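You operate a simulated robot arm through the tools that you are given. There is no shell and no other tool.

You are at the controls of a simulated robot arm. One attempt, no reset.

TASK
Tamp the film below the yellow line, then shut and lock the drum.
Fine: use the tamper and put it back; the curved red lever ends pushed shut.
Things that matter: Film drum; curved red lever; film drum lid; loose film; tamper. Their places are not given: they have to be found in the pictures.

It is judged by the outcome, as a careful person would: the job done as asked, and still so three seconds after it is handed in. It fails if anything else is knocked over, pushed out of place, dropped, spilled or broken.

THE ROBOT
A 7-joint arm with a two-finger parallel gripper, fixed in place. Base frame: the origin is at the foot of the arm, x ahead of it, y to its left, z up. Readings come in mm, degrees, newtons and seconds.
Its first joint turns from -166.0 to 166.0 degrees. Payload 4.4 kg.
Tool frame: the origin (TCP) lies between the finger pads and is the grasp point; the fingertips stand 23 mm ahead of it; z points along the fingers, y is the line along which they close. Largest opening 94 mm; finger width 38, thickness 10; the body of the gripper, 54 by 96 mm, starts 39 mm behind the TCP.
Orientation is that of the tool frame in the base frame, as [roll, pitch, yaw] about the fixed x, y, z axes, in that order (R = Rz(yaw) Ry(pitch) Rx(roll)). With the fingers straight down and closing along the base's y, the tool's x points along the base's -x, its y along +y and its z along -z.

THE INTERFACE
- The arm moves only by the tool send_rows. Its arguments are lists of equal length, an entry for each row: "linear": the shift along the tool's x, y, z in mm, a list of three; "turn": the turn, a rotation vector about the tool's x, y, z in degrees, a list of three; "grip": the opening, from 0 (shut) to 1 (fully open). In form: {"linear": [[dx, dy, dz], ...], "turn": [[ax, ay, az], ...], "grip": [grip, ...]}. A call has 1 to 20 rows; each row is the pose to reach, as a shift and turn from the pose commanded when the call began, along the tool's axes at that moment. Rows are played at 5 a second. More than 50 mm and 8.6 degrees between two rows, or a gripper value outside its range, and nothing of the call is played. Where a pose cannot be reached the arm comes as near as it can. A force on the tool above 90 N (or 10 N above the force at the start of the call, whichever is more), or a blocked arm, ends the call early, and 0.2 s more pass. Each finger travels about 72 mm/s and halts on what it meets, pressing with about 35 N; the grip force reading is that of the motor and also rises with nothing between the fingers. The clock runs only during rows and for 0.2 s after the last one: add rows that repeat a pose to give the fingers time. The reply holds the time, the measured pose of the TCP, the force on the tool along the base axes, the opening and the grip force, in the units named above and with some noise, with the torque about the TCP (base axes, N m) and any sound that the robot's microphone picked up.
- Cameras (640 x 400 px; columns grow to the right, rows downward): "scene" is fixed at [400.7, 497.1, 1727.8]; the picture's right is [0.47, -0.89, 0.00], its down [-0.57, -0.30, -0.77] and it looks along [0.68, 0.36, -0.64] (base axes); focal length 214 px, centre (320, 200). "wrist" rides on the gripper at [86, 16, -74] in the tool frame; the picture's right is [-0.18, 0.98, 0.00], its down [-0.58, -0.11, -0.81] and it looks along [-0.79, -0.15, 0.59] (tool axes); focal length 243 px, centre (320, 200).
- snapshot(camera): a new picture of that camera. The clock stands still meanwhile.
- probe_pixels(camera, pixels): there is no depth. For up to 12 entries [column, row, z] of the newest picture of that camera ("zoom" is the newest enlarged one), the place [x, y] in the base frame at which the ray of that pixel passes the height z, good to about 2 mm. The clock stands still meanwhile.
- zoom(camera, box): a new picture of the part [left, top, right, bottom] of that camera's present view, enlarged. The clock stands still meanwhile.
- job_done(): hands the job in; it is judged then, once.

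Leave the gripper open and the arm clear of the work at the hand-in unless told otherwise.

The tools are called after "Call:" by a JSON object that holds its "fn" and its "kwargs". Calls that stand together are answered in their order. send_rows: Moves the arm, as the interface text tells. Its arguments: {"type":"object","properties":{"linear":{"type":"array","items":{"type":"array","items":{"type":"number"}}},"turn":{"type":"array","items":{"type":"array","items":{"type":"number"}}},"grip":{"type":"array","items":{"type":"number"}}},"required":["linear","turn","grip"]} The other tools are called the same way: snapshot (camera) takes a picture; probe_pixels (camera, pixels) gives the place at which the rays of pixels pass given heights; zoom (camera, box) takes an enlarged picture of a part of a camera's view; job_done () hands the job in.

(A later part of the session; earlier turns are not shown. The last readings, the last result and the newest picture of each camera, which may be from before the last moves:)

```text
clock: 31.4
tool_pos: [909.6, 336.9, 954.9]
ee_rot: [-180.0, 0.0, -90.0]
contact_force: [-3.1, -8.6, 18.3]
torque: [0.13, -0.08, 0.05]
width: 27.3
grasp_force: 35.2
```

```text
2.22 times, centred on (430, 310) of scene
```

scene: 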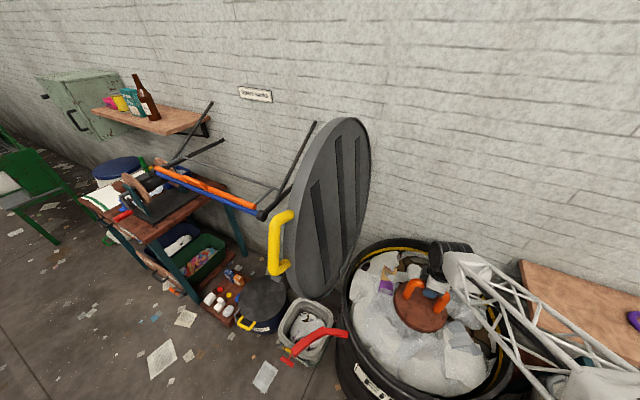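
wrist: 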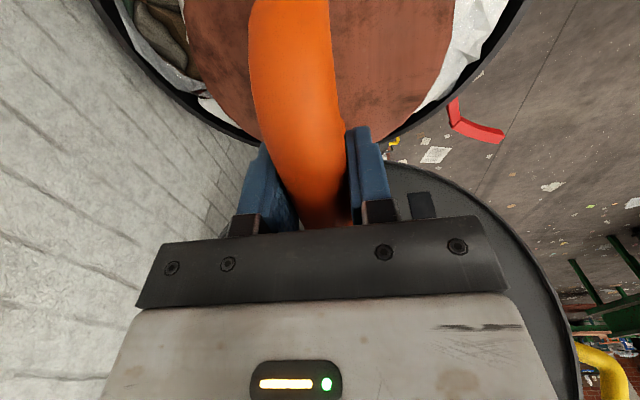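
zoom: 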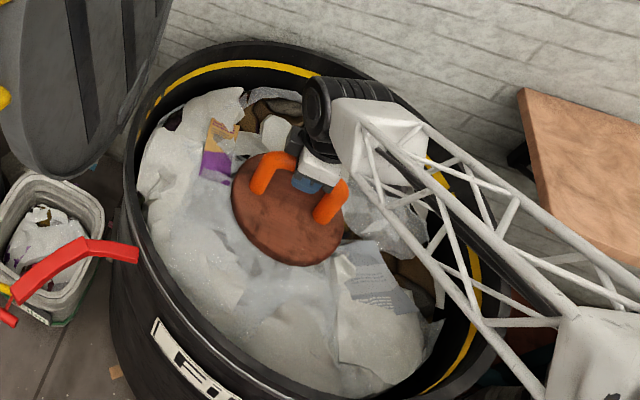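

Surface after stroke one was about 940 (from ~980). Pressing deeper now: another 80 mm.

Call:
{"fn": "send_rows", "kwargs": {"linear": [[0, 0, 8], [0, 0, 16], [0, 0, 24], [0, 0, 32], [0, 0, 40], [0, 0, 40]], "turn": [[0, 0, 0], [0, 0, 0], [0, 0, 0], [0, 0, 0], [0, 0, 0], [0, 0, 0]], "grip": [0, 0, 0, 0, 0, 0]}}

Call:
{"fn": "zoom", "kwargs": {"camera": "scene", "box": [330, 220, 530, 400]}}

Call:
{"fn": "snapshot", "kwargs": {"camera": "wrist"}}

```text
clock: 32.8
tool_pos: [908.7, 337.3, 915.5]
ee_rot: [179.9, 0.0, -90.0]
contact_force: [-2.0, -0.7, 36.5]
torque: [0.07, -0.05, -0.21]
width: 27.4
grasp_force: 35.3
```

```text
2.22 times, centred on (430, 310) of scene
```

zoom: 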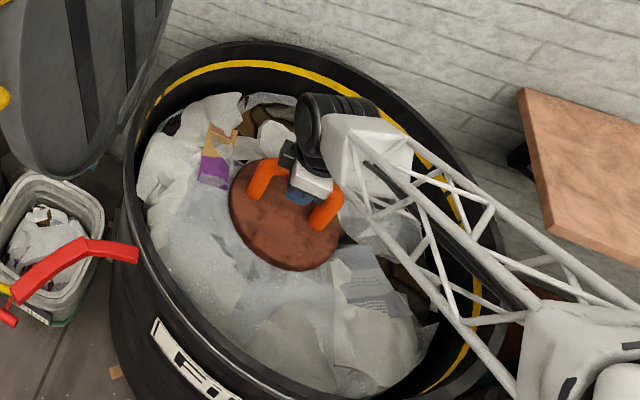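

```text
taken
```

wrist: 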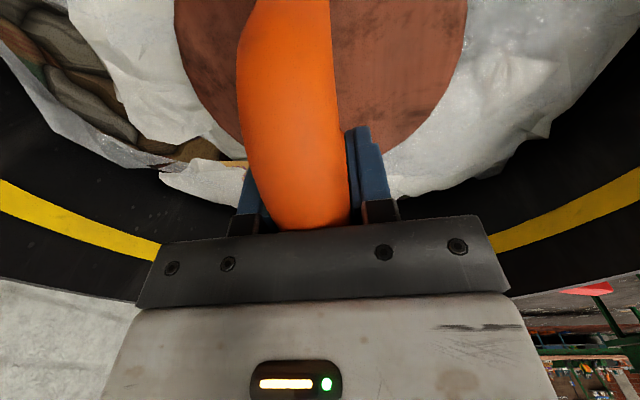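

Force is 36 N and the bar has slid up a bit between the pads (it'll seat toward the palm). Pressing a bit further.

Call:
{"fn": "send_rows", "kwargs": {"linear": [[0, 0, 8], [0, 0, 16], [0, 0, 24], [0, 0, 32], [0, 0, 32], [0, 0, 32]], "turn": [[0, 0, 0], [0, 0, 0], [0, 0, 0], [0, 0, 0], [0, 0, 0], [0, 0, 0]], "grip": [0, 0, 0, 0, 0, 0]}}

Call:
{"fn": "zoom", "kwargs": {"camera": "scene", "box": [330, 220, 530, 400]}}

Call:
{"fn": "snapshot", "kwargs": {"camera": "wrist"}}

```text
clock: 33.3
tool_pos: [911.9, 338.4, 917.4]
ee_rot: [-179.2, 0.2, -90.0]
contact_force: [5.1, 0.9, 20.0]
torque: [-0.14, -0.11, 0.09]
width: 27.5
grasp_force: 35.1
stopped in row 2: the force on the tool passed its limit at 101 N (the readings are from after the stop); the commanded pose is now the measured one
```

```text
2.22 times, centred on (430, 310) of scene
```

zoom: 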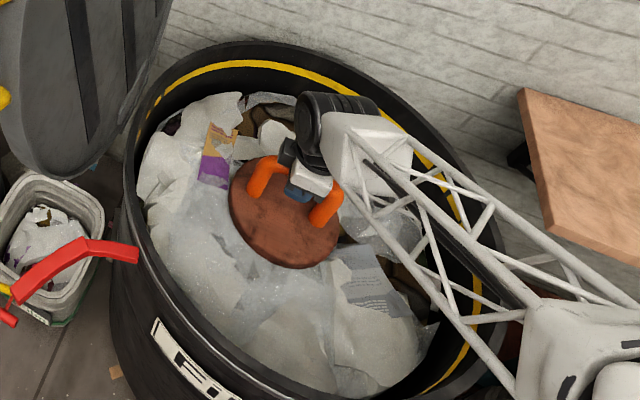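

```text
taken
```

wrist: 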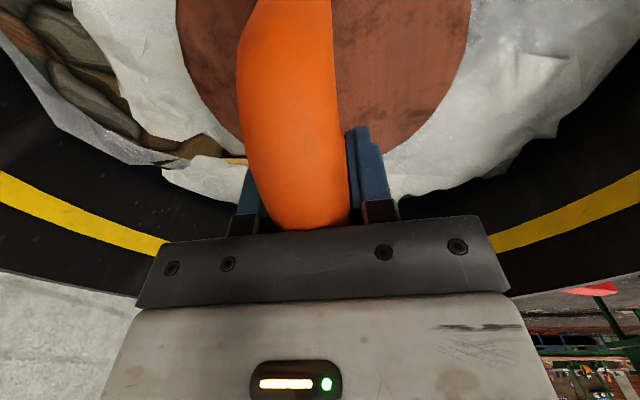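

Force limit reached (bottomed out). Raising to see where the film settles.

Call:
{"fn": "send_rows", "kwargs": {"linear": [[0, 0, 0], [0, 0, 0], [0, 0, -15], [0, 0, -40], [0, 0, -80], [0, 0, -120], [0, 0, -160], [0, 0, -200], [0, 0, -240], [0, 0, -280], [0, 0, -320], [0, 0, -340], [0, 0, -340]], "turn": [[0, 0, 0], [0, 0, 0], [0, 0, 0], [0, 0, 0], [0, 0, 0], [0, 0, 0], [0, 0, 0], [0, 0, 0], [0, 0, 0], [0, 0, 0], [0, 0, 0], [0, 0, 0], [0, 0, 0]], "grip": [0, 0, 0, 0, 0, 0, 0, 0, 0, 0, 0, 0, 0]}}

Call:
{"fn": "zoom", "kwargs": {"camera": "scene", "box": [330, 220, 530, 400]}}

Call:
{"fn": "snapshot", "kwargs": {"camera": "wrist"}}

```text
clock: 36.1
tool_pos: [906.3, 339.4, 1252.5]
ee_rot: [-179.6, 0.1, -90.0]
contact_force: [0.4, 0.0, -7.9]
torque: [0.03, 0.01, 0.0]
width: 27.7
grasp_force: 34.5
```

```text
2.22 times, centred on (430, 310) of scene
```

zoom: 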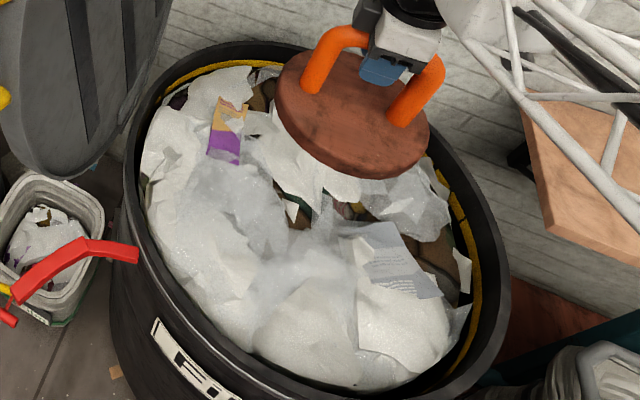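

```text
taken
```

wrist: 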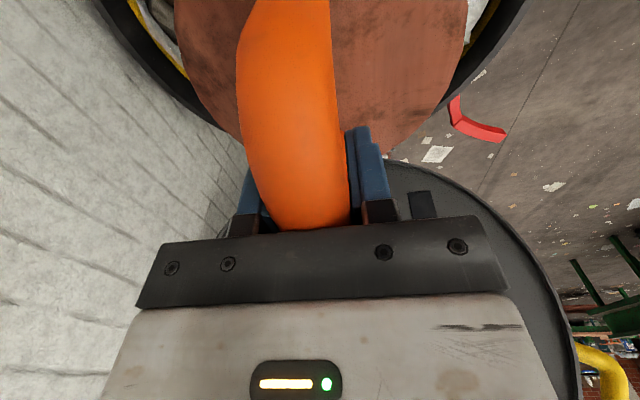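

Settling lower each stroke (yellow line now partly visible). Stroke three with a hold near the bottom.

Call:
{"fn": "send_rows", "kwargs": {"linear": [[0, 0, 45], [0, 0, 90], [0, 0, 135], [0, 0, 165], [0, 0, 185], [0, 0, 205], [0, 0, 225], [0, 0, 245], [0, 0, 265], [0, 0, 285], [0, 0, 305], [0, 0, 320], [0, 0, 326], [0, 0, 326], [0, 0, 326], [0, 0, 326], [0, 0, 326], [0, 0, 326], [0, 0, 326], [0, 0, 326]], "turn": [[0, 0, 0], [0, 0, 0], [0, 0, 0], [0, 0, 0], [0, 0, 0], [0, 0, 0], [0, 0, 0], [0, 0, 0], [0, 0, 0], [0, 0, 0], [0, 0, 0], [0, 0, 0], [0, 0, 0], [0, 0, 0], [0, 0, 0], [0, 0, 0], [0, 0, 0], [0, 0, 0], [0, 0, 0], [0, 0, 0]], "grip": [0, 0, 0, 0, 0, 0, 0, 0, 0, 0, 0, 0, 0, 0, 0, 0, 0, 0, 0, 0]}}

Call:
{"fn": "send_rows", "kwargs": {"linear": [[0, 0, -15], [0, 0, -45], [0, 0, -85], [0, 0, -125], [0, 0, -165], [0, 0, -205], [0, 0, -245], [0, 0, -285], [0, 0, -325], [0, 0, -325]], "turn": [[0, 0, 0], [0, 0, 0], [0, 0, 0], [0, 0, 0], [0, 0, 0], [0, 0, 0], [0, 0, 0], [0, 0, 0], [0, 0, 0], [0, 0, 0]], "grip": [0, 0, 0, 0, 0, 0, 0, 0, 0, 0]}}

Call:
{"fn": "zoom", "kwargs": {"camera": "scene", "box": [330, 220, 530, 400]}}

Call:
{"fn": "snapshot", "kwargs": {"camera": "wrist"}}

```text
clock: 40.3
tool_pos: [909.0, 336.9, 927.9]
ee_rot: [-179.6, 0.1, -90.0]
contact_force: [-5.1, 9.7, 19.0]
torque: [-0.51, -0.11, -0.07]
width: 27.3
grasp_force: 35.1
```

```text
clock: 42.5
tool_pos: [906.6, 338.6, 1254.8]
ee_rot: [-179.6, 0.2, -90.0]
contact_force: [-0.5, 0.3, -8.1]
torque: [-0.01, 0.03, 0.02]
width: 27.5
grasp_force: 35.2
```

```text
2.22 times, centred on (430, 310) of scene
```

zoom: 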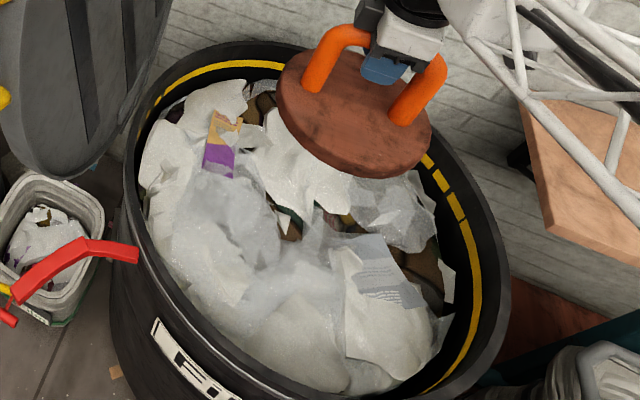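

```text
taken
```

wrist: 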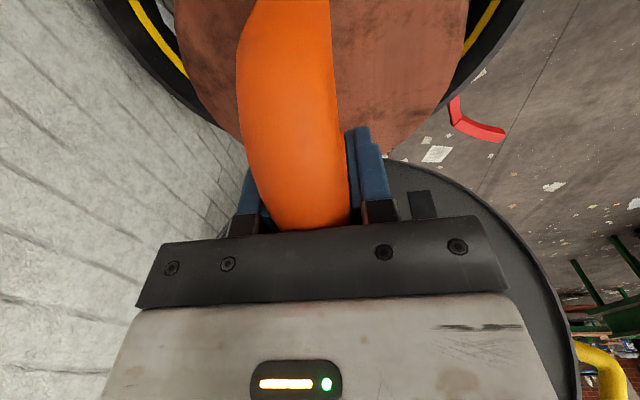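

The film now rests below the line on most of the wall. Two more strokes for margin.

Call:
{"fn": "send_rows", "kwargs": {"linear": [[0, 0, 45], [0, 0, 90], [0, 0, 135], [0, 0, 170], [0, 0, 195], [0, 0, 215], [0, 0, 235], [0, 0, 255], [0, 0, 275], [0, 0, 295], [0, 0, 310], [0, 0, 322], [0, 0, 328], [0, 0, 328], [0, 0, 328], [0, 0, 328], [0, 0, 328], [0, 0, 328], [0, 0, 328], [0, 0, 328]], "turn": [[0, 0, 0], [0, 0, 0], [0, 0, 0], [0, 0, 0], [0, 0, 0], [0, 0, 0], [0, 0, 0], [0, 0, 0], [0, 0, 0], [0, 0, 0], [0, 0, 0], [0, 0, 0], [0, 0, 0], [0, 0, 0], [0, 0, 0], [0, 0, 0], [0, 0, 0], [0, 0, 0], [0, 0, 0], [0, 0, 0]], "grip": [0, 0, 0, 0, 0, 0, 0, 0, 0, 0, 0, 0, 0, 0, 0, 0, 0, 0, 0, 0]}}

Call:
{"fn": "send_rows", "kwargs": {"linear": [[0, 0, -15], [0, 0, -45], [0, 0, -85], [0, 0, -125], [0, 0, -165], [0, 0, -205], [0, 0, -245], [0, 0, -285], [0, 0, -325], [0, 0, -325]], "turn": [[0, 0, 0], [0, 0, 0], [0, 0, 0], [0, 0, 0], [0, 0, 0], [0, 0, 0], [0, 0, 0], [0, 0, 0], [0, 0, 0], [0, 0, 0]], "grip": [0, 0, 0, 0, 0, 0, 0, 0, 0, 0]}}

Call:
{"fn": "zoom", "kwargs": {"camera": "scene", "box": [330, 220, 530, 400]}}

Call:
{"fn": "snapshot", "kwargs": {"camera": "wrist"}}

```text
clock: 46.7
tool_pos: [910.8, 337.7, 925.2]
ee_rot: [-179.6, 0.0, -90.1]
contact_force: [9.8, -0.3, 19.0]
torque: [-0.26, 0.2, 0.08]
width: 27.7
grasp_force: 34.3
```

```text
clock: 48.9
tool_pos: [911.3, 338.0, 1250.3]
ee_rot: [-179.6, 0.1, -90.0]
contact_force: [0.2, 0.0, -8.7]
torque: [-0.02, 0.02, -0.03]
width: 27.6
grasp_force: 34.7
```

```text
2.22 times, centred on (430, 310) of scene
```

zoom: 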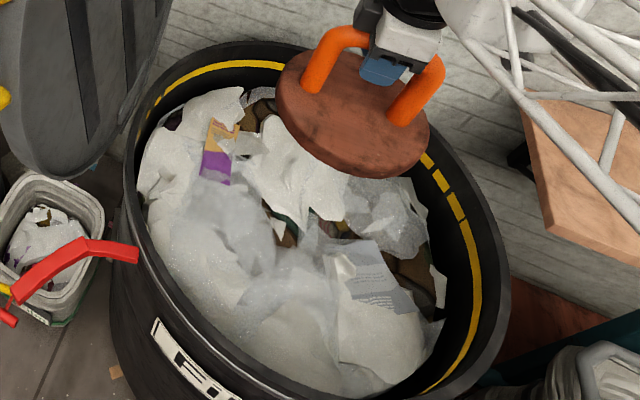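

```text
taken
```

wrist: 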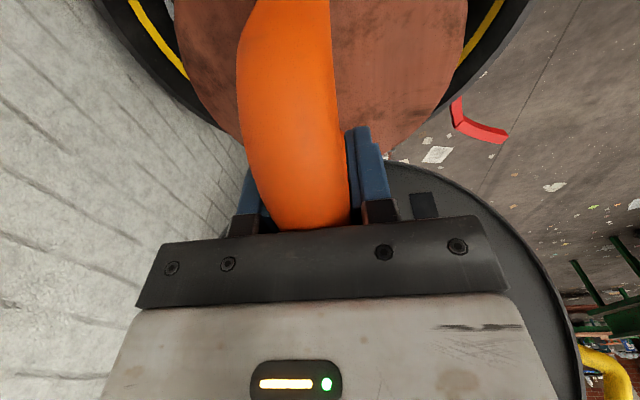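

Lower again. One more stroke, then I'll check.

Call:
{"fn": "send_rows", "kwargs": {"linear": [[0, 0, 45], [0, 0, 90], [0, 0, 135], [0, 0, 170], [0, 0, 195], [0, 0, 215], [0, 0, 235], [0, 0, 255], [0, 0, 275], [0, 0, 295], [0, 0, 310], [0, 0, 322], [0, 0, 328], [0, 0, 328], [0, 0, 328], [0, 0, 328], [0, 0, 328], [0, 0, 328], [0, 0, 328], [0, 0, 328]], "turn": [[0, 0, 0], [0, 0, 0], [0, 0, 0], [0, 0, 0], [0, 0, 0], [0, 0, 0], [0, 0, 0], [0, 0, 0], [0, 0, 0], [0, 0, 0], [0, 0, 0], [0, 0, 0], [0, 0, 0], [0, 0, 0], [0, 0, 0], [0, 0, 0], [0, 0, 0], [0, 0, 0], [0, 0, 0], [0, 0, 0]], "grip": [0, 0, 0, 0, 0, 0, 0, 0, 0, 0, 0, 0, 0, 0, 0, 0, 0, 0, 0, 0]}}

Call:
{"fn": "send_rows", "kwargs": {"linear": [[0, 0, -15], [0, 0, -45], [0, 0, -85], [0, 0, -125], [0, 0, -165], [0, 0, -205], [0, 0, -245], [0, 0, -285], [0, 0, -325], [0, 0, -325]], "turn": [[0, 0, 0], [0, 0, 0], [0, 0, 0], [0, 0, 0], [0, 0, 0], [0, 0, 0], [0, 0, 0], [0, 0, 0], [0, 0, 0], [0, 0, 0]], "grip": [0, 0, 0, 0, 0, 0, 0, 0, 0, 0]}}

Call:
{"fn": "zoom", "kwargs": {"camera": "scene", "box": [330, 220, 530, 400]}}

```text
clock: 53.1
tool_pos: [912.3, 337.4, 922.0]
ee_rot: [-179.7, 0.1, -90.0]
contact_force: [5.3, 7.6, 19.6]
torque: [-0.35, 0.09, 0.02]
width: 27.9
grasp_force: 34.9
```

```text
clock: 55.3
tool_pos: [906.5, 337.8, 1246.9]
ee_rot: [-179.6, 0.1, -89.9]
contact_force: [0.4, 0.5, -7.5]
torque: [0.01, 0.0, 0.0]
width: 27.5
grasp_force: 34.7
```

```text
2.22 times, centred on (430, 310) of scene
```

zoom: 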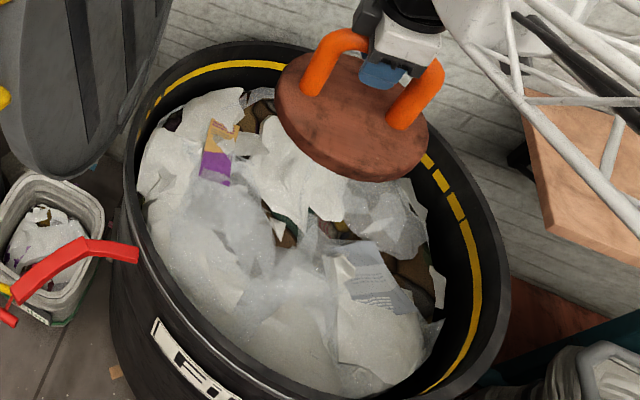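

The film stays well below the yellow line now. Taking the tamper back: move to (1098,-110) above its shelf place at z ≈ 1247.

Call:
{"fn": "send_rows", "kwargs": {"linear": [[20, -8, 0], [57, -24, 0], [98, -41, 0], [139, -59, 0], [180, -76, 0], [221, -93, 0], [262, -110, 0], [303, -128, 0], [344, -145, 0], [385, -162, 0], [420, -177, 0], [447, -189, 0], [447, -189, 0], [447, -189, 0]], "turn": [[0, 0, 0], [0, 0, 0], [0, 0, 0], [0, 0, 0], [0, 0, 0], [0, 0, 0], [0, 0, 0], [0, 0, 0], [0, 0, 0], [0, 0, 0], [0, 0, 0], [0, 0, 0], [0, 0, 0], [0, 0, 0]], "grip": [0, 0, 0, 0, 0, 0, 0, 0, 0, 0, 0, 0, 0, 0]}}

Call:
{"fn": "snapshot", "kwargs": {"camera": "scene"}}

Call:
{"fn": "snapshot", "kwargs": {"camera": "wrist"}}

```text
clock: 58.3
tool_pos: [1098.1, -110.6, 1245.9]
ee_rot: [-179.6, 0.1, -90.1]
contact_force: [0.1, 0.1, -8.7]
torque: [-0.03, -0.01, 0.01]
width: 27.6
grasp_force: 34.8
```

```text
taken
```

scene: 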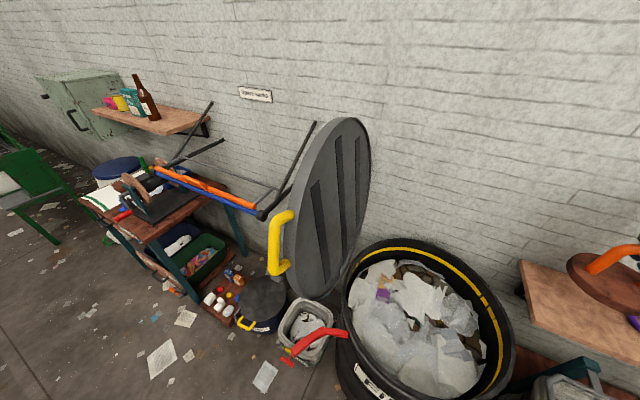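

```text
taken
```

wrist: 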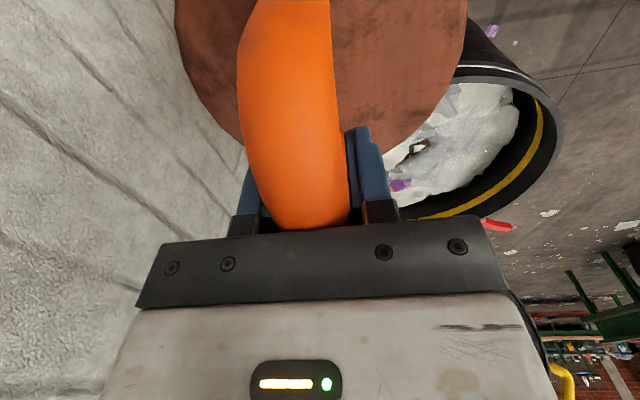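

Film clearly below the line. Lowering the tamper toward the shelf: to TCP ≈ 1135.

Call:
{"fn": "send_rows", "kwargs": {"linear": [[0, 0, 30], [0, 0, 60], [0, 0, 85], [0, 0, 100], [0, 0, 108], [0, 0, 108]], "turn": [[0, 0, 0], [0, 0, 0], [0, 0, 0], [0, 0, 0], [0, 0, 0], [0, 0, 0]], "grip": [0, 0, 0, 0, 0, 0]}}

Call:
{"fn": "send_rows", "kwargs": {"linear": [[0, 0, 3], [0, 0, 6], [0, 0, 9], [0, 0, 9]], "turn": [[0, 0, 0], [0, 0, 0], [0, 0, 0], [0, 0, 0]], "grip": [0, 0, 0, 0]}}

Call:
{"fn": "snapshot", "kwargs": {"camera": "scene"}}

```text
clock: 59.7
tool_pos: [1098.5, -111.3, 1140.7]
ee_rot: [-179.5, 0.1, -90.1]
contact_force: [0.1, -0.1, -8.7]
torque: [-0.01, 0.0, 0.01]
width: 27.3
grasp_force: 35.1
```

```text
clock: 60.7
tool_pos: [1097.8, -109.9, 1130.1]
ee_rot: [-179.6, 0.1, -90.1]
contact_force: [-0.6, 0.2, -8.3]
torque: [0.0, -0.01, -0.01]
width: 27.5
grasp_force: 34.6
```

```text
taken
```

scene: 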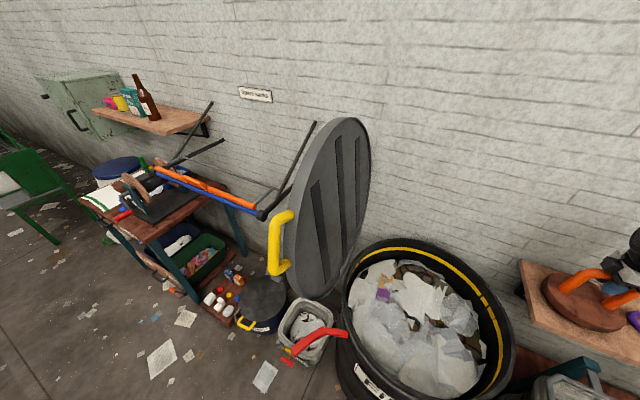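

Still hanging free (−8.3 N). Lowering in 3 mm steps, checking force between.

Call:
{"fn": "send_rows", "kwargs": {"linear": [[0, 0, 3], [0, 0, 6], [0, 0, 6]], "turn": [[0, 0, 0], [0, 0, 0], [0, 0, 0]], "grip": [0, 0, 0]}}

Call:
{"fn": "send_rows", "kwargs": {"linear": [[0, 0, 2], [0, 0, 4], [0, 0, 4]], "turn": [[0, 0, 0], [0, 0, 0], [0, 0, 0]], "grip": [0, 0, 0]}}

Call:
{"fn": "send_rows", "kwargs": {"linear": [[0, 0, 2], [0, 0, 4], [0, 0, 4]], "turn": [[0, 0, 0], [0, 0, 0], [0, 0, 0]], "grip": [0, 0, 0]}}

```text
clock: 61.5
tool_pos: [1097.6, -109.1, 1124.6]
ee_rot: [-179.6, 0.1, -90.1]
contact_force: [-0.1, 0.3, -9.1]
torque: [0.03, -0.03, -0.02]
width: 27.6
grasp_force: 34.7
```

```text
clock: 62.3
tool_pos: [1098.0, -109.8, 1119.3]
ee_rot: [-179.6, 0.1, -90.1]
contact_force: [-0.4, 0.3, -8.8]
torque: [0.02, -0.03, 0.04]
width: 27.8
grasp_force: 34.6
```

```text
clock: 63.1
tool_pos: [1097.3, -109.3, 1115.3]
ee_rot: [-179.6, 0.1, -90.2]
contact_force: [0.0, -0.1, -9.0]
torque: [-0.02, 0.02, -0.02]
width: 27.6
grasp_force: 34.4
```

Still free at 1115. Continuing in 2 mm steps.

Call:
{"fn": "send_rows", "kwargs": {"linear": [[0, 0, 2], [0, 0, 4], [0, 0, 4]], "turn": [[0, 0, 0], [0, 0, 0], [0, 0, 0]], "grip": [0, 0, 0]}}

Call:
{"fn": "send_rows", "kwargs": {"linear": [[0, 0, 2], [0, 0, 3], [0, 0, 3]], "turn": [[0, 0, 0], [0, 0, 0], [0, 0, 0]], "grip": [0, 0, 0]}}

Call:
{"fn": "zoom", "kwargs": {"camera": "scene", "box": [510, 220, 640, 350]}}

```text
clock: 63.9
tool_pos: [1098.5, -108.7, 1112.4]
ee_rot: [-179.6, 0.0, -90.1]
contact_force: [0.3, 0.6, -9.3]
torque: [-0.02, -0.03, -0.01]
width: 27.7
grasp_force: 35.0
```

```text
clock: 64.7
tool_pos: [1097.0, -109.2, 1109.7]
ee_rot: [-179.6, 0.0, -90.0]
contact_force: [0.1, 0.2, -8.9]
torque: [-0.03, 0.0, 0.0]
width: 27.4
grasp_force: 35.2
```

```text
3.08 times, centred on (575, 285) of scene
```

zoom: 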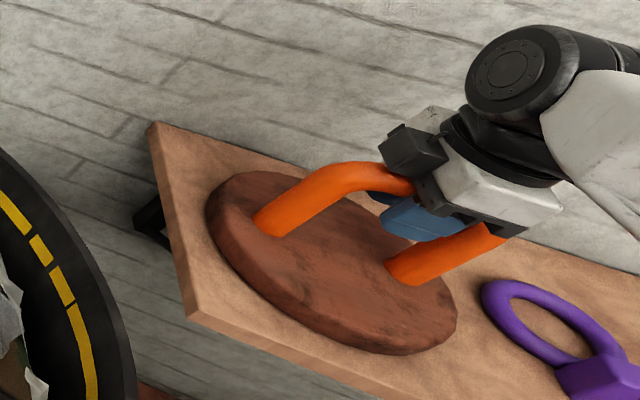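

Nearly there. Continuing.

Call:
{"fn": "send_rows", "kwargs": {"linear": [[0, 0, 1], [0, 0, 2], [0, 0, 2]], "turn": [[0, 0, 0], [0, 0, 0], [0, 0, 0]], "grip": [0, 0, 0]}}

Call:
{"fn": "send_rows", "kwargs": {"linear": [[0, 0, 1], [0, 0, 2], [0, 0, 2]], "turn": [[0, 0, 0], [0, 0, 0], [0, 0, 0]], "grip": [0, 0, 0]}}

Call:
{"fn": "send_rows", "kwargs": {"linear": [[0, 0, 1], [0, 0, 2], [0, 0, 2]], "turn": [[0, 0, 0], [0, 0, 0], [0, 0, 0]], "grip": [0, 0, 0]}}

```text
clock: 65.5
tool_pos: [1097.3, -109.4, 1107.3]
ee_rot: [-179.6, 0.1, -90.1]
contact_force: [-0.3, 0.5, -8.1]
torque: [0.02, 0.0, 0.01]
width: 27.5
grasp_force: 34.6
```

```text
clock: 66.3
tool_pos: [1098.4, -109.1, 1106.5]
ee_rot: [-179.5, 0.1, -90.0]
contact_force: [5.0, -1.4, 5.1]
torque: [-0.31, 0.42, 0.18]
width: 27.4
grasp_force: 35.4
```

```text
clock: 67.1
tool_pos: [1098.1, -108.8, 1106.3]
ee_rot: [-179.5, 0.1, -90.0]
contact_force: [0.1, 15.9, 25.1]
torque: [-0.2, 0.03, 0.02]
width: 27.7
grasp_force: 35.1
```

Contact with the shelf (force rose to +25 N). Backing off 2.5 mm, then opening.

Call:
{"fn": "send_rows", "kwargs": {"linear": [[0, 0, -2.5], [0, 0, -2.5], [0, 0, -2.5], [0, 0, -2.5], [0, 0, -2.5], [0, 0, -2.5], [0, 0, -2.5], [0, 0, -2.5]], "turn": [[0, 0, 0], [0, 0, 0], [0, 0, 0], [0, 0, 0], [0, 0, 0], [0, 0, 0], [0, 0, 0], [0, 0, 0]], "grip": [0, 0.35, 0.5, 0.7, 1, 1, 1, 1]}}

Call:
{"fn": "snapshot", "kwargs": {"camera": "wrist"}}

Call:
{"fn": "snapshot", "kwargs": {"camera": "scene"}}

```text
clock: 68.9
tool_pos: [1097.1, -111.7, 1104.5]
ee_rot: [-179.6, 0.1, -90.1]
contact_force: [0.8, 0.0, 14.3]
torque: [-0.26, 0.01, 0.01]
width: 94.2
grasp_force: 0.2
```

```text
taken
```

wrist: 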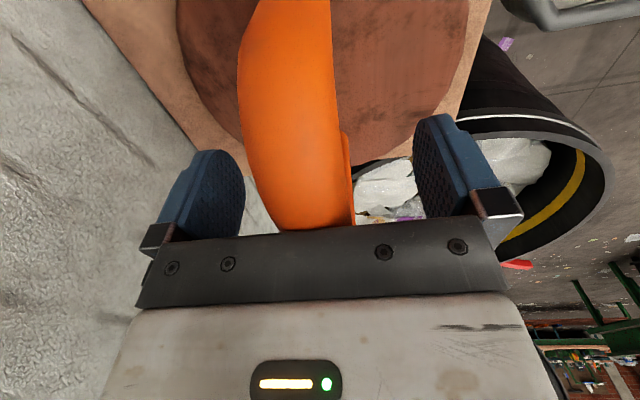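

```text
taken
```

scene: 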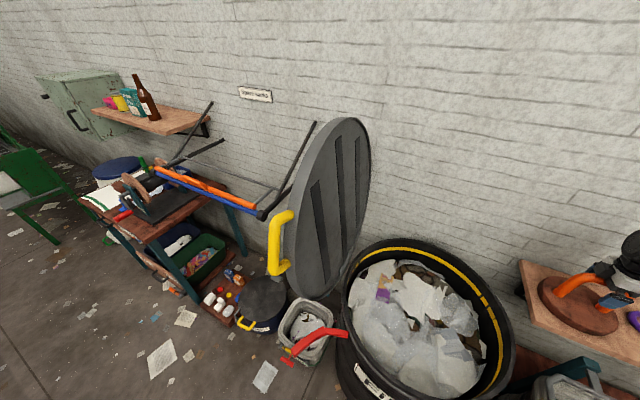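

Released; palm just touches the bar. Lifting straight up.

Call:
{"fn": "send_rows", "kwargs": {"linear": [[0, 0, -10], [0, 0, -35], [0, 0, -70], [0, 0, -110], [0, 0, -150], [0, 0, -150]], "turn": [[0, 0, 0], [0, 0, 0], [0, 0, 0], [0, 0, 0], [0, 0, 0], [0, 0, 0]], "grip": [1, 1, 1, 1, 1, 1]}}

Call:
{"fn": "snapshot", "kwargs": {"camera": "scene"}}

Call:
{"fn": "zoom", "kwargs": {"camera": "scene", "box": [510, 240, 640, 350]}}

Call:
{"fn": "snapshot", "kwargs": {"camera": "wrist"}}

```text
clock: 70.3
tool_pos: [1096.3, -110.6, 1254.4]
ee_rot: [-179.5, 0.1, -90.1]
contact_force: [-0.7, 0.0, 0.1]
torque: [-0.02, -0.02, 0.0]
width: 94.0
grasp_force: 0.1
```

```text
taken
```

scene: 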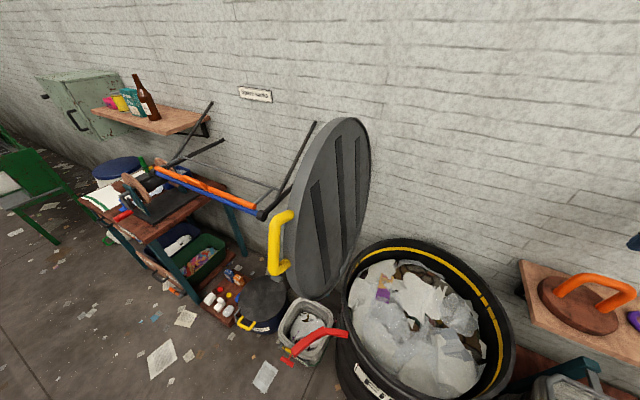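

```text
3.64 times, centred on (575, 295) of scene
```

zoom: 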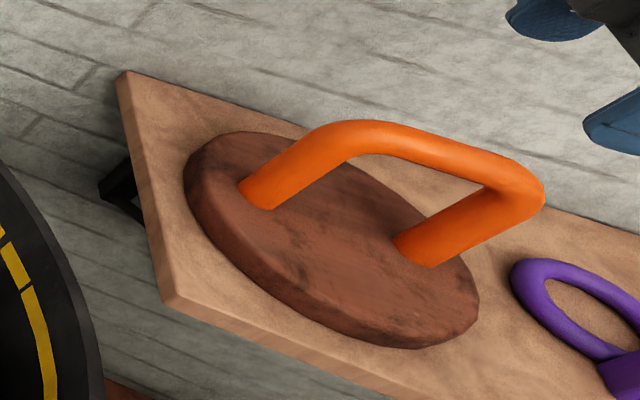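

```text
taken
```

wrist: 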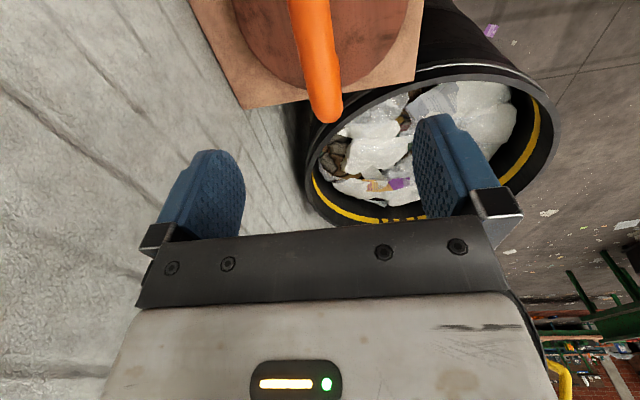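

The tamper is back exactly as before (pixel-identical). Now the lid: I'll move to about (650,100,1350), turning 25° so the wrist camera looks toward the lid.

Call:
{"fn": "send_rows", "kwargs": {"linear": [[-17, 37, -8], [-35, 74, -17], [-52, 112, -25], [-70, 149, -33], [-87, 186, -42], [-105, 223, -50], [-122, 261, -58], [-140, 298, -67], [-157, 335, -75], [-175, 372, -83], [-192, 410, -92], [-210, 447, -100], [-210, 447, -100]], "turn": [[0, 0, 2], [0, 0, 4], [0, 0, 6], [0, 0, 8], [0, 0, 10], [0, 0, 12], [0, 0, 14], [0, 0, 16], [0, 0, 18], [0, 0, 20], [0, 0, 22], [0, 0, 25], [0, 0, 25]], "grip": [1, 1, 1, 1, 1, 1, 1, 1, 1, 1, 1, 1, 1]}}

Call:
{"fn": "snapshot", "kwargs": {"camera": "wrist"}}

Call:
{"fn": "snapshot", "kwargs": {"camera": "scene"}}

```text
clock: 73.1
tool_pos: [651.4, 98.8, 1354.0]
ee_rot: [-179.7, 0.2, -115.1]
contact_force: [0.0, -0.5, 0.5]
torque: [0.02, 0.0, 0.0]
width: 94.0
grasp_force: 0.0
```

```text
taken
```

wrist: 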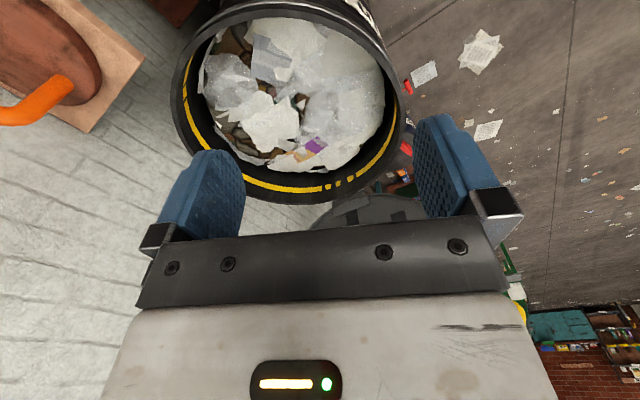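

```text
taken
```

scene: 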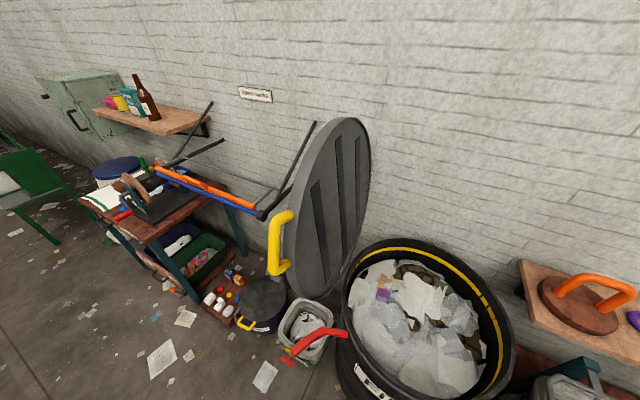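

The film is below the yellow line all around in this view. The lid is hidden behind the gripper, so I'll tilt the tool −40° about its y so the camera looks higher.

Call:
{"fn": "send_rows", "kwargs": {"linear": [[0, 0, 0], [0, 0, 0], [0, 0, 0], [0, 0, 0], [0, 0, 0], [0, 0, 0]], "turn": [[0, -8, 0], [0, -16, 0], [0, -24, 0], [0, -32, 0], [0, -40, 0], [0, -40, 0]], "grip": [1, 1, 1, 1, 1, 1]}}

Call:
{"fn": "snapshot", "kwargs": {"camera": "wrist"}}

```text
clock: 74.5
tool_pos: [649.7, 100.7, 1354.0]
ee_rot: [-179.5, 40.3, -114.8]
contact_force: [-0.5, 0.5, -0.3]
torque: [-0.02, 0.0, 0.02]
width: 93.8
grasp_force: 0.1
```

```text
taken
```

wrist: 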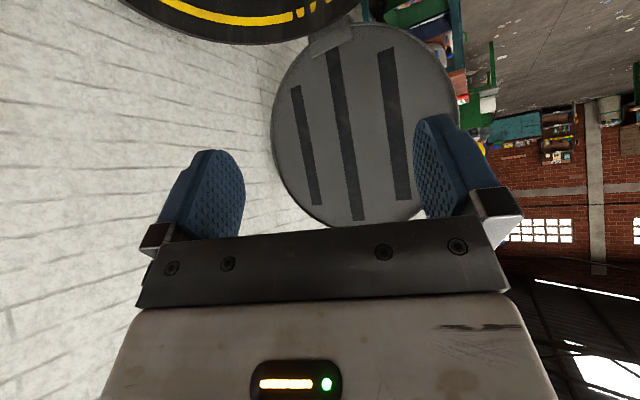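

The lid is seen nearly face-on: hinge bracket at wrist (330,42), middle rib from (331,50) to (357,220). Matching in scene: middle rib from (344,254) to (337.5,136). Triangulating these plus rim of lid and the yellow handle.

Call:
{"fn": "probe_pixels", "kwargs": {"camera": "wrist", "pixels": [[331, 50, 900], [331, 50, 950], [331, 50, 1000], [357, 220, 1400], [357, 220, 1500], [357, 220, 1600], [481, 146, 1100], [481, 146, 1200], [481, 146, 1300]]}}

Call:
{"fn": "probe_pixels", "kwargs": {"camera": "scene", "pixels": [[344, 254, 900], [344, 254, 950], [344, 254, 1000], [337.5, 136, 1300], [337.5, 136, 1400], [337.5, 136, 1500], [270, 245, 1100], [270, 245, 1200], [270, 245, 1300]]}}

Call:
{"fn": "zoom", "kwargs": {"camera": "wrist", "box": [250, 0, 510, 240]}}

Call:
{"fn": "zoom", "kwargs": {"camera": "scene", "box": [240, 180, 380, 320]}}

```text
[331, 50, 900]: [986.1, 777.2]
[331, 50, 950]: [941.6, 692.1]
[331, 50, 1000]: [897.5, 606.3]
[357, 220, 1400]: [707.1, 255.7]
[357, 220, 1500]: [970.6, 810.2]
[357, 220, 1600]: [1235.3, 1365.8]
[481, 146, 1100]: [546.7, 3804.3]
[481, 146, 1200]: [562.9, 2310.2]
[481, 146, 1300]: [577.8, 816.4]
```

```text
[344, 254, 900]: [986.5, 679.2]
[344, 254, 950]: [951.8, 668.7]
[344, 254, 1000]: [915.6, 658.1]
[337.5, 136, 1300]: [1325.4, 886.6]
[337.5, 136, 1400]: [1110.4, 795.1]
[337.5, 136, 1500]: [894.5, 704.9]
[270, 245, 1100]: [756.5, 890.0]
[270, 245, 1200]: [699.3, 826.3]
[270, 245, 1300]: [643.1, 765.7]
```

```text
1.67 times, centred on (380, 120) of wrist
```

zoom: 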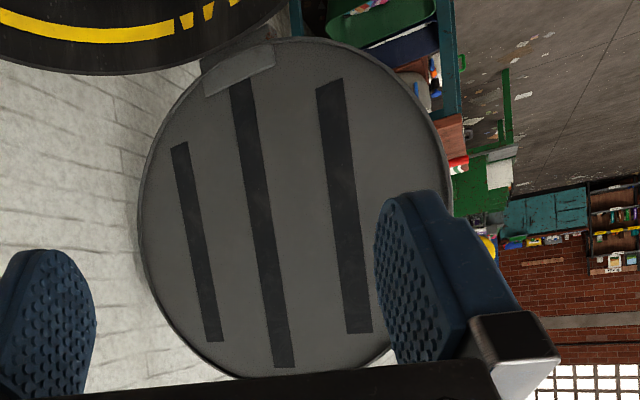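

```text
2.86 times, centred on (310, 250) of scene
```

zoom: 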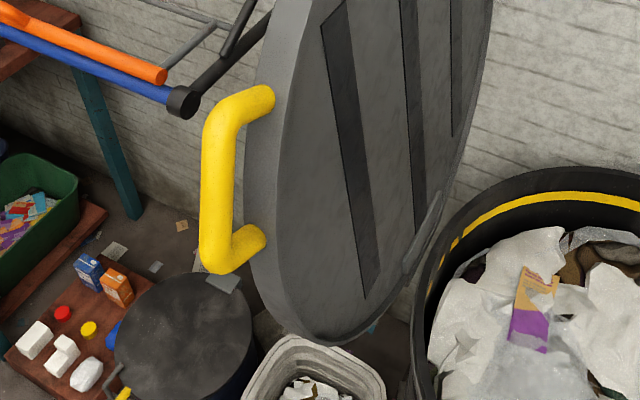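

Lid: nearly vertical plane at y≈665–720, hinged on the drum's +y side, top at z≈1490. The yellow handle is on its −x edge, about (590,740,1230). I'll move and turn to see the handle unobstructed.

Call:
{"fn": "send_rows", "kwargs": {"linear": [[-20, 32, 17], [-41, 63, 34], [-61, 95, 51], [-81, 127, 68], [-81, 127, 68]], "turn": [[-4, 0, -4.8], [-8, 0, -9.6], [-12, 0, -14.4], [-16.1, 0, -19.15], [-16.1, 0, -19.15]], "grip": [1, 1, 1, 1, 1]}}

Call:
{"fn": "snapshot", "kwargs": {"camera": "wrist"}}

Call:
{"fn": "snapshot", "kwargs": {"camera": "scene"}}

```text
clock: 75.7
tool_pos: [578.6, 249.4, 1351.9]
ee_rot: [-179.5, 40.1, -89.7]
contact_force: [0.3, -0.8, 0.6]
torque: [0.01, 0.03, -0.05]
width: 94.2
grasp_force: 0.1
```

```text
taken
```

wrist: 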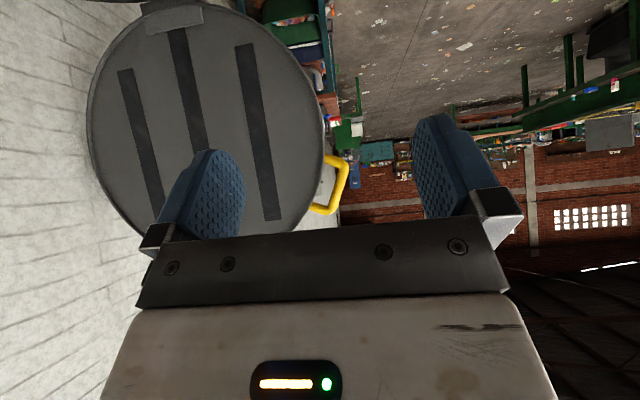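

```text
taken
```

scene: 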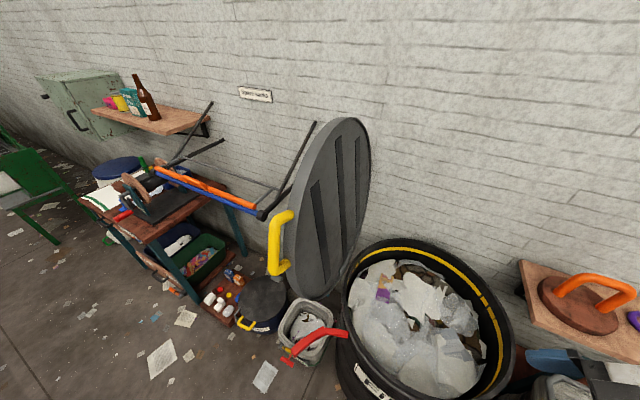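

Call:
{"fn": "zoom", "kwargs": {"camera": "wrist", "box": [280, 130, 400, 230]}}

Call:
{"fn": "zoom", "kwargs": {"camera": "scene", "box": [250, 190, 320, 290]}}

```text
4.00 times, centred on (340, 180) of wrist
```

zoom: 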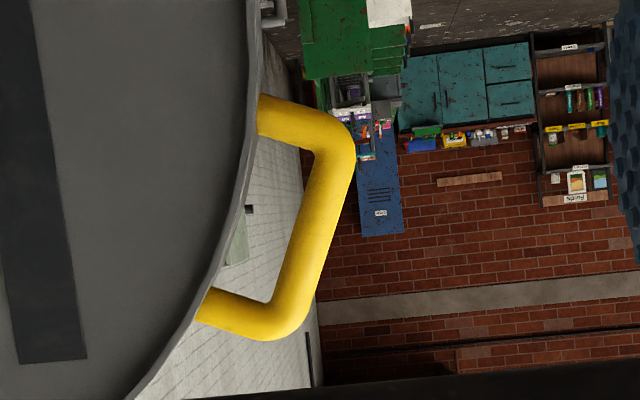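

```text
4.00 times, centred on (285, 240) of scene
```

zoom: 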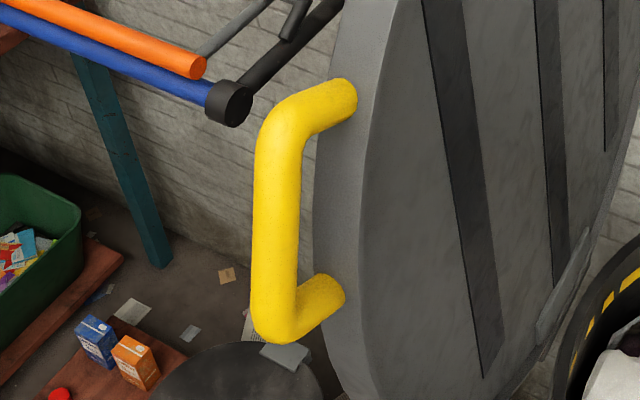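

Call:
{"fn": "probe_pixels", "kwargs": {"camera": "wrist", "pixels": [[345, 163.7, 1200], [345, 163.7, 1250], [345, 163.7, 1300], [331.2, 209.5, 1340], [331.2, 209.5, 1380], [331.2, 209.5, 1420], [326.2, 158.7, 1200], [326.2, 158.7, 1250], [311.2, 206.2, 1340], [311.2, 206.2, 1380], [311.2, 206.2, 1420]]}}

Call:
{"fn": "probe_pixels", "kwargs": {"camera": "scene", "pixels": [[272.5, 271.2, 1200], [272.5, 271.2, 1250], [272.5, 271.2, 1300], [273.7, 218.7, 1340], [273.7, 218.7, 1380], [273.7, 218.7, 1420], [288.7, 263.7, 1200], [288.7, 263.7, 1250], [291.2, 215, 1340], [291.2, 215, 1380], [291.2, 215, 1420]]}}

```text
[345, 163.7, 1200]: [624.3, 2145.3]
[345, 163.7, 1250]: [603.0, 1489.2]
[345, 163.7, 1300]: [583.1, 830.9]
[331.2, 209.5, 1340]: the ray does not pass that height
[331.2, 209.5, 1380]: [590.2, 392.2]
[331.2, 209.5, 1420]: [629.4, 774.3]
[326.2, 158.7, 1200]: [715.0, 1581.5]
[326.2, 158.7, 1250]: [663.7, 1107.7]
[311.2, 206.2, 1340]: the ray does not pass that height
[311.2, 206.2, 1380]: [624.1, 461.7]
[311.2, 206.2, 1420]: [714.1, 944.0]
```

```text
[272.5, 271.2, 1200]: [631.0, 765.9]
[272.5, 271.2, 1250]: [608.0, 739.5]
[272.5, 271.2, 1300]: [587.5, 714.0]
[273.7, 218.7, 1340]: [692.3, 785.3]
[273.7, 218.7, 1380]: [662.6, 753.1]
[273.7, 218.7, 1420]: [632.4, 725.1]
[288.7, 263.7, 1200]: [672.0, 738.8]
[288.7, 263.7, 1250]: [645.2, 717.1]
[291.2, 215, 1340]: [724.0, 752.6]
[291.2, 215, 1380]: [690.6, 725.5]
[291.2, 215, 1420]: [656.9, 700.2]
```

Handle triangulated: bar from ≈(582,711,1308) to ≈(627,727,1416), attached to the lid's −x edge, bar standing ~45 mm off. I'll look at the hinge bracket to get the hinge axis.

Call:
{"fn": "zoom", "kwargs": {"camera": "wrist", "box": [80, 0, 280, 120]}}

Call:
{"fn": "zoom", "kwargs": {"camera": "scene", "box": [320, 230, 380, 300]}}

Call:
{"fn": "zoom", "kwargs": {"camera": "scene", "box": [280, 100, 400, 200]}}

```text
3.20 times, centred on (180, 60) of wrist
```

zoom: 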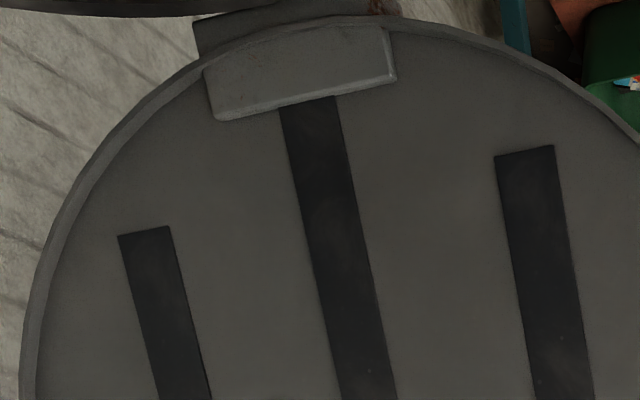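

```text
5.71 times, centred on (350, 265) of scene
```

zoom: 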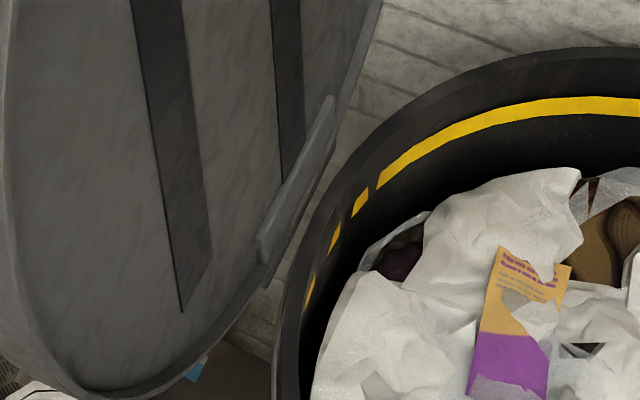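

```text
4.00 times, centred on (340, 150) of scene
```

zoom: 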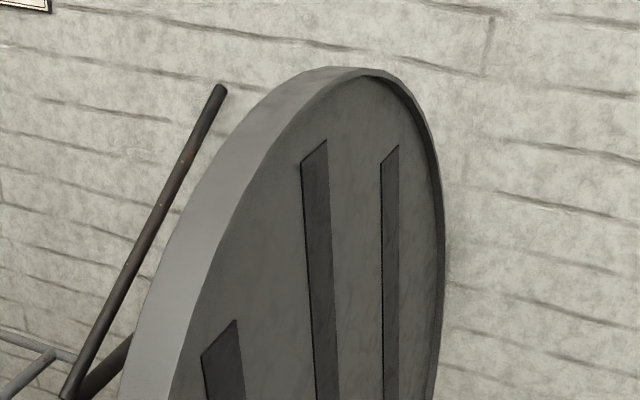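

Call:
{"fn": "probe_pixels", "kwargs": {"camera": "wrist", "pixels": [[147.2, 35, 930], [147.2, 35, 960], [147.2, 35, 990], [203.4, 22.5, 930], [203.4, 22.5, 960], [203.4, 22.5, 990], [92, 120, 1200], [324, 130, 1200]]}}

Call:
{"fn": "probe_pixels", "kwargs": {"camera": "scene", "pixels": [[352.3, 247, 930], [352.3, 247, 960], [352.3, 247, 990], [339.1, 272, 930], [339.1, 272, 960], [339.1, 272, 990]]}}

```text
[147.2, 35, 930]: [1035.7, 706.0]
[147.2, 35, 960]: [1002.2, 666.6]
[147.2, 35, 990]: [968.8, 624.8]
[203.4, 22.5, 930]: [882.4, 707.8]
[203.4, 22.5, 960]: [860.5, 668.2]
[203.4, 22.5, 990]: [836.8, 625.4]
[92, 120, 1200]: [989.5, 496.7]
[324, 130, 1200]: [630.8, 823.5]
```

```text
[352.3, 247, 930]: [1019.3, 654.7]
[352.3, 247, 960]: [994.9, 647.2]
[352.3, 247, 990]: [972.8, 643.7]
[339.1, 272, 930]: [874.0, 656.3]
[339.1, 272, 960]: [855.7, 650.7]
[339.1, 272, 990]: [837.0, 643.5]
```

The hinge axis runs along x (bracket ends (985,645,975) and (847,647,975)); the lid leans ~6° past upright. Plan: take the bar radially from outside (tool pointing +x, slightly down; fingers closing along the lid normal), which turns into a mere roll as the lid closes. Moving to a pre-grasp 110 mm out, near (503,723,1404), reorienting on the way.

Call:
{"fn": "send_rows", "kwargs": {"linear": [[-33, 6, 22], [-66, 12, 44], [-99, 19, 66], [-132, 25, 88], [-165, 31, 110], [-198, 37, 132], [-231, 44, 155], [-264, 50, 177], [-297, 56, 199], [-330, 62, 221], [-363, 69, 243], [-396, 75, 265], [-396, 75, 265]], "turn": [[6.3, -1.4, 4.2], [12.6, -2.9, 8.3], [18.9, -4.3, 12.5], [25.1, -5.7, 16.6], [31.4, -7.2, 20.8], [37.7, -8.6, 25.0], [44.0, -10.0, 29.1], [50.3, -11.5, 33.3], [56.6, -12.9, 37.4], [62.8, -14.3, 41.6], [69.1, -15.8, 45.7], [75.4, -17.2, 49.9], [75.4, -17.2, 49.9]], "grip": [1, 1, 1, 1, 1, 1, 1, 1, 1, 1, 1, 1, 1]}}

Call:
{"fn": "snapshot", "kwargs": {"camera": "wrist"}}

Call:
{"fn": "snapshot", "kwargs": {"camera": "scene"}}

```text
clock: 78.5
tool_pos: [502.9, 724.0, 1403.0]
ee_rot: [-165.8, 67.3, -166.9]
contact_force: [0.1, -0.1, 0.4]
torque: [-0.02, 0.01, 0.03]
width: 94.2
grasp_force: 0.0
```

```text
taken
```

wrist: 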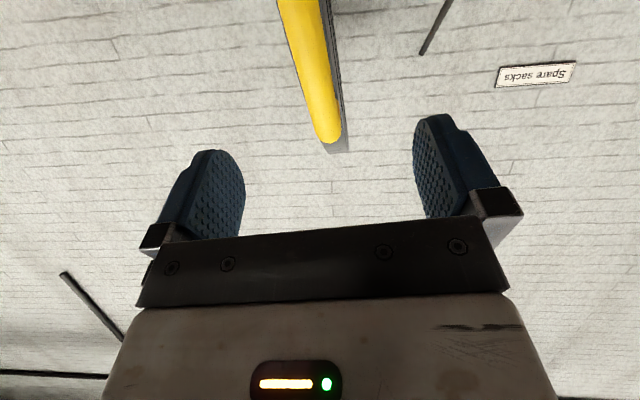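

```text
taken
```

scene: 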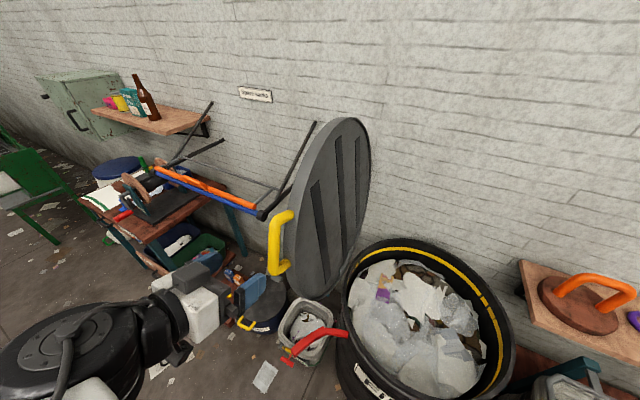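

Well aligned: the bar lies edge-on between the open fingers. Advancing 105 mm along the tool axis.

Call:
{"fn": "send_rows", "kwargs": {"linear": [[0, 0, 25], [0, 0, 50], [0, 0, 75], [0, 0, 95], [0, 0, 105], [0, 0, 105]], "turn": [[0, 0, 0], [0, 0, 0], [0, 0, 0], [0, 0, 0], [0, 0, 0], [0, 0, 0]], "grip": [1, 1, 1, 1, 1, 1]}}

Call:
{"fn": "snapshot", "kwargs": {"camera": "wrist"}}

Call:
{"fn": "zoom", "kwargs": {"camera": "scene", "box": [180, 180, 340, 320]}}

```text
clock: 79.9
tool_pos: [601.3, 719.0, 1365.6]
ee_rot: [-166.0, 67.3, -166.9]
contact_force: [0.1, -0.3, 0.2]
torque: [-0.04, 0.0, -0.03]
width: 94.1
grasp_force: 0.0
```

```text
taken
```

wrist: 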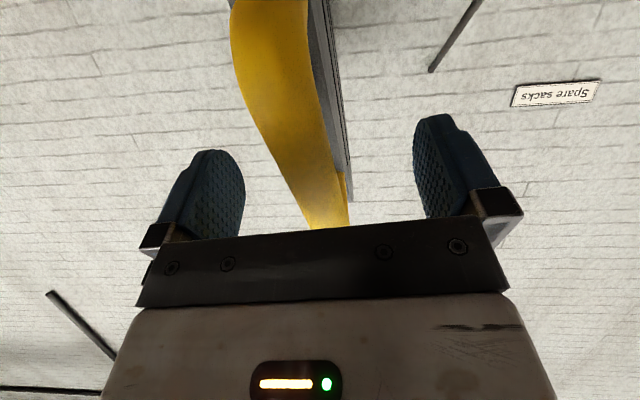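

```text
2.86 times, centred on (260, 250) of scene
```

zoom: 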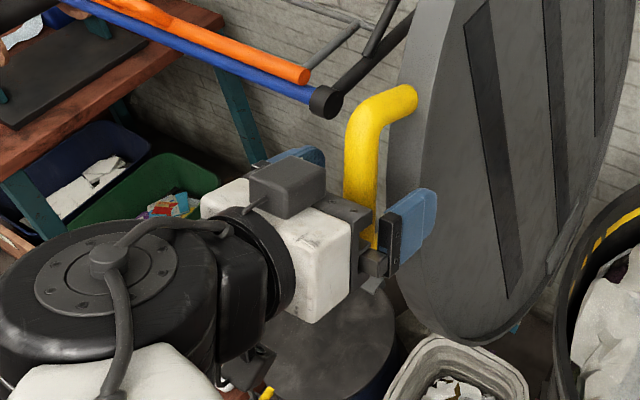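

Bar is between the fingers. Closing gently to take hold.

Call:
{"fn": "send_rows", "kwargs": {"linear": [[0, 0, 0], [0, 0, 0], [0, 0, 0], [0, 0, 0], [0, 0, 0], [0, 0, 0]], "turn": [[0, 0, 0], [0, 0, 0], [0, 0, 0], [0, 0, 0], [0, 0, 0], [0, 0, 0]], "grip": [0.7, 0.5, 0.35, 0.2, 0, 0]}}

Call:
{"fn": "snapshot", "kwargs": {"camera": "wrist"}}

Call:
{"fn": "snapshot", "kwargs": {"camera": "scene"}}

```text
clock: 81.4
tool_pos: [602.2, 717.4, 1366.2]
ee_rot: [-165.7, 67.1, -167.1]
contact_force: [-12.8, -34.4, -0.6]
torque: [-1.84, 0.4, 0.53]
width: 24.3
grasp_force: 44.7
stopped in row 6: the force on the tool passed its limit at 92 N (the readings are from after the stop); the commanded pose is now the measured one
```

```text
taken
```

wrist: 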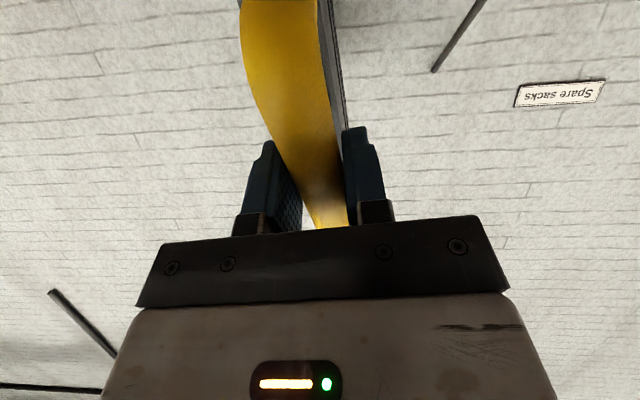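

```text
taken
```

scene: 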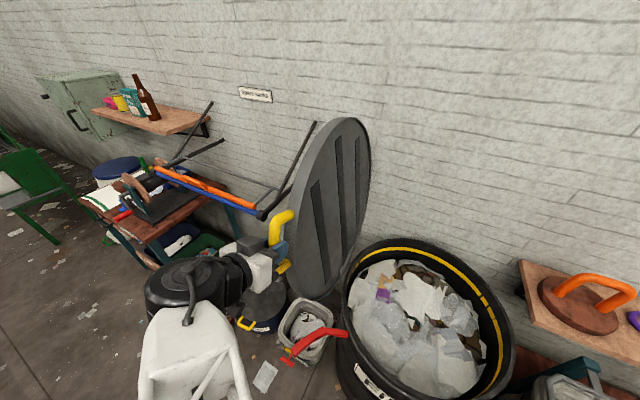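

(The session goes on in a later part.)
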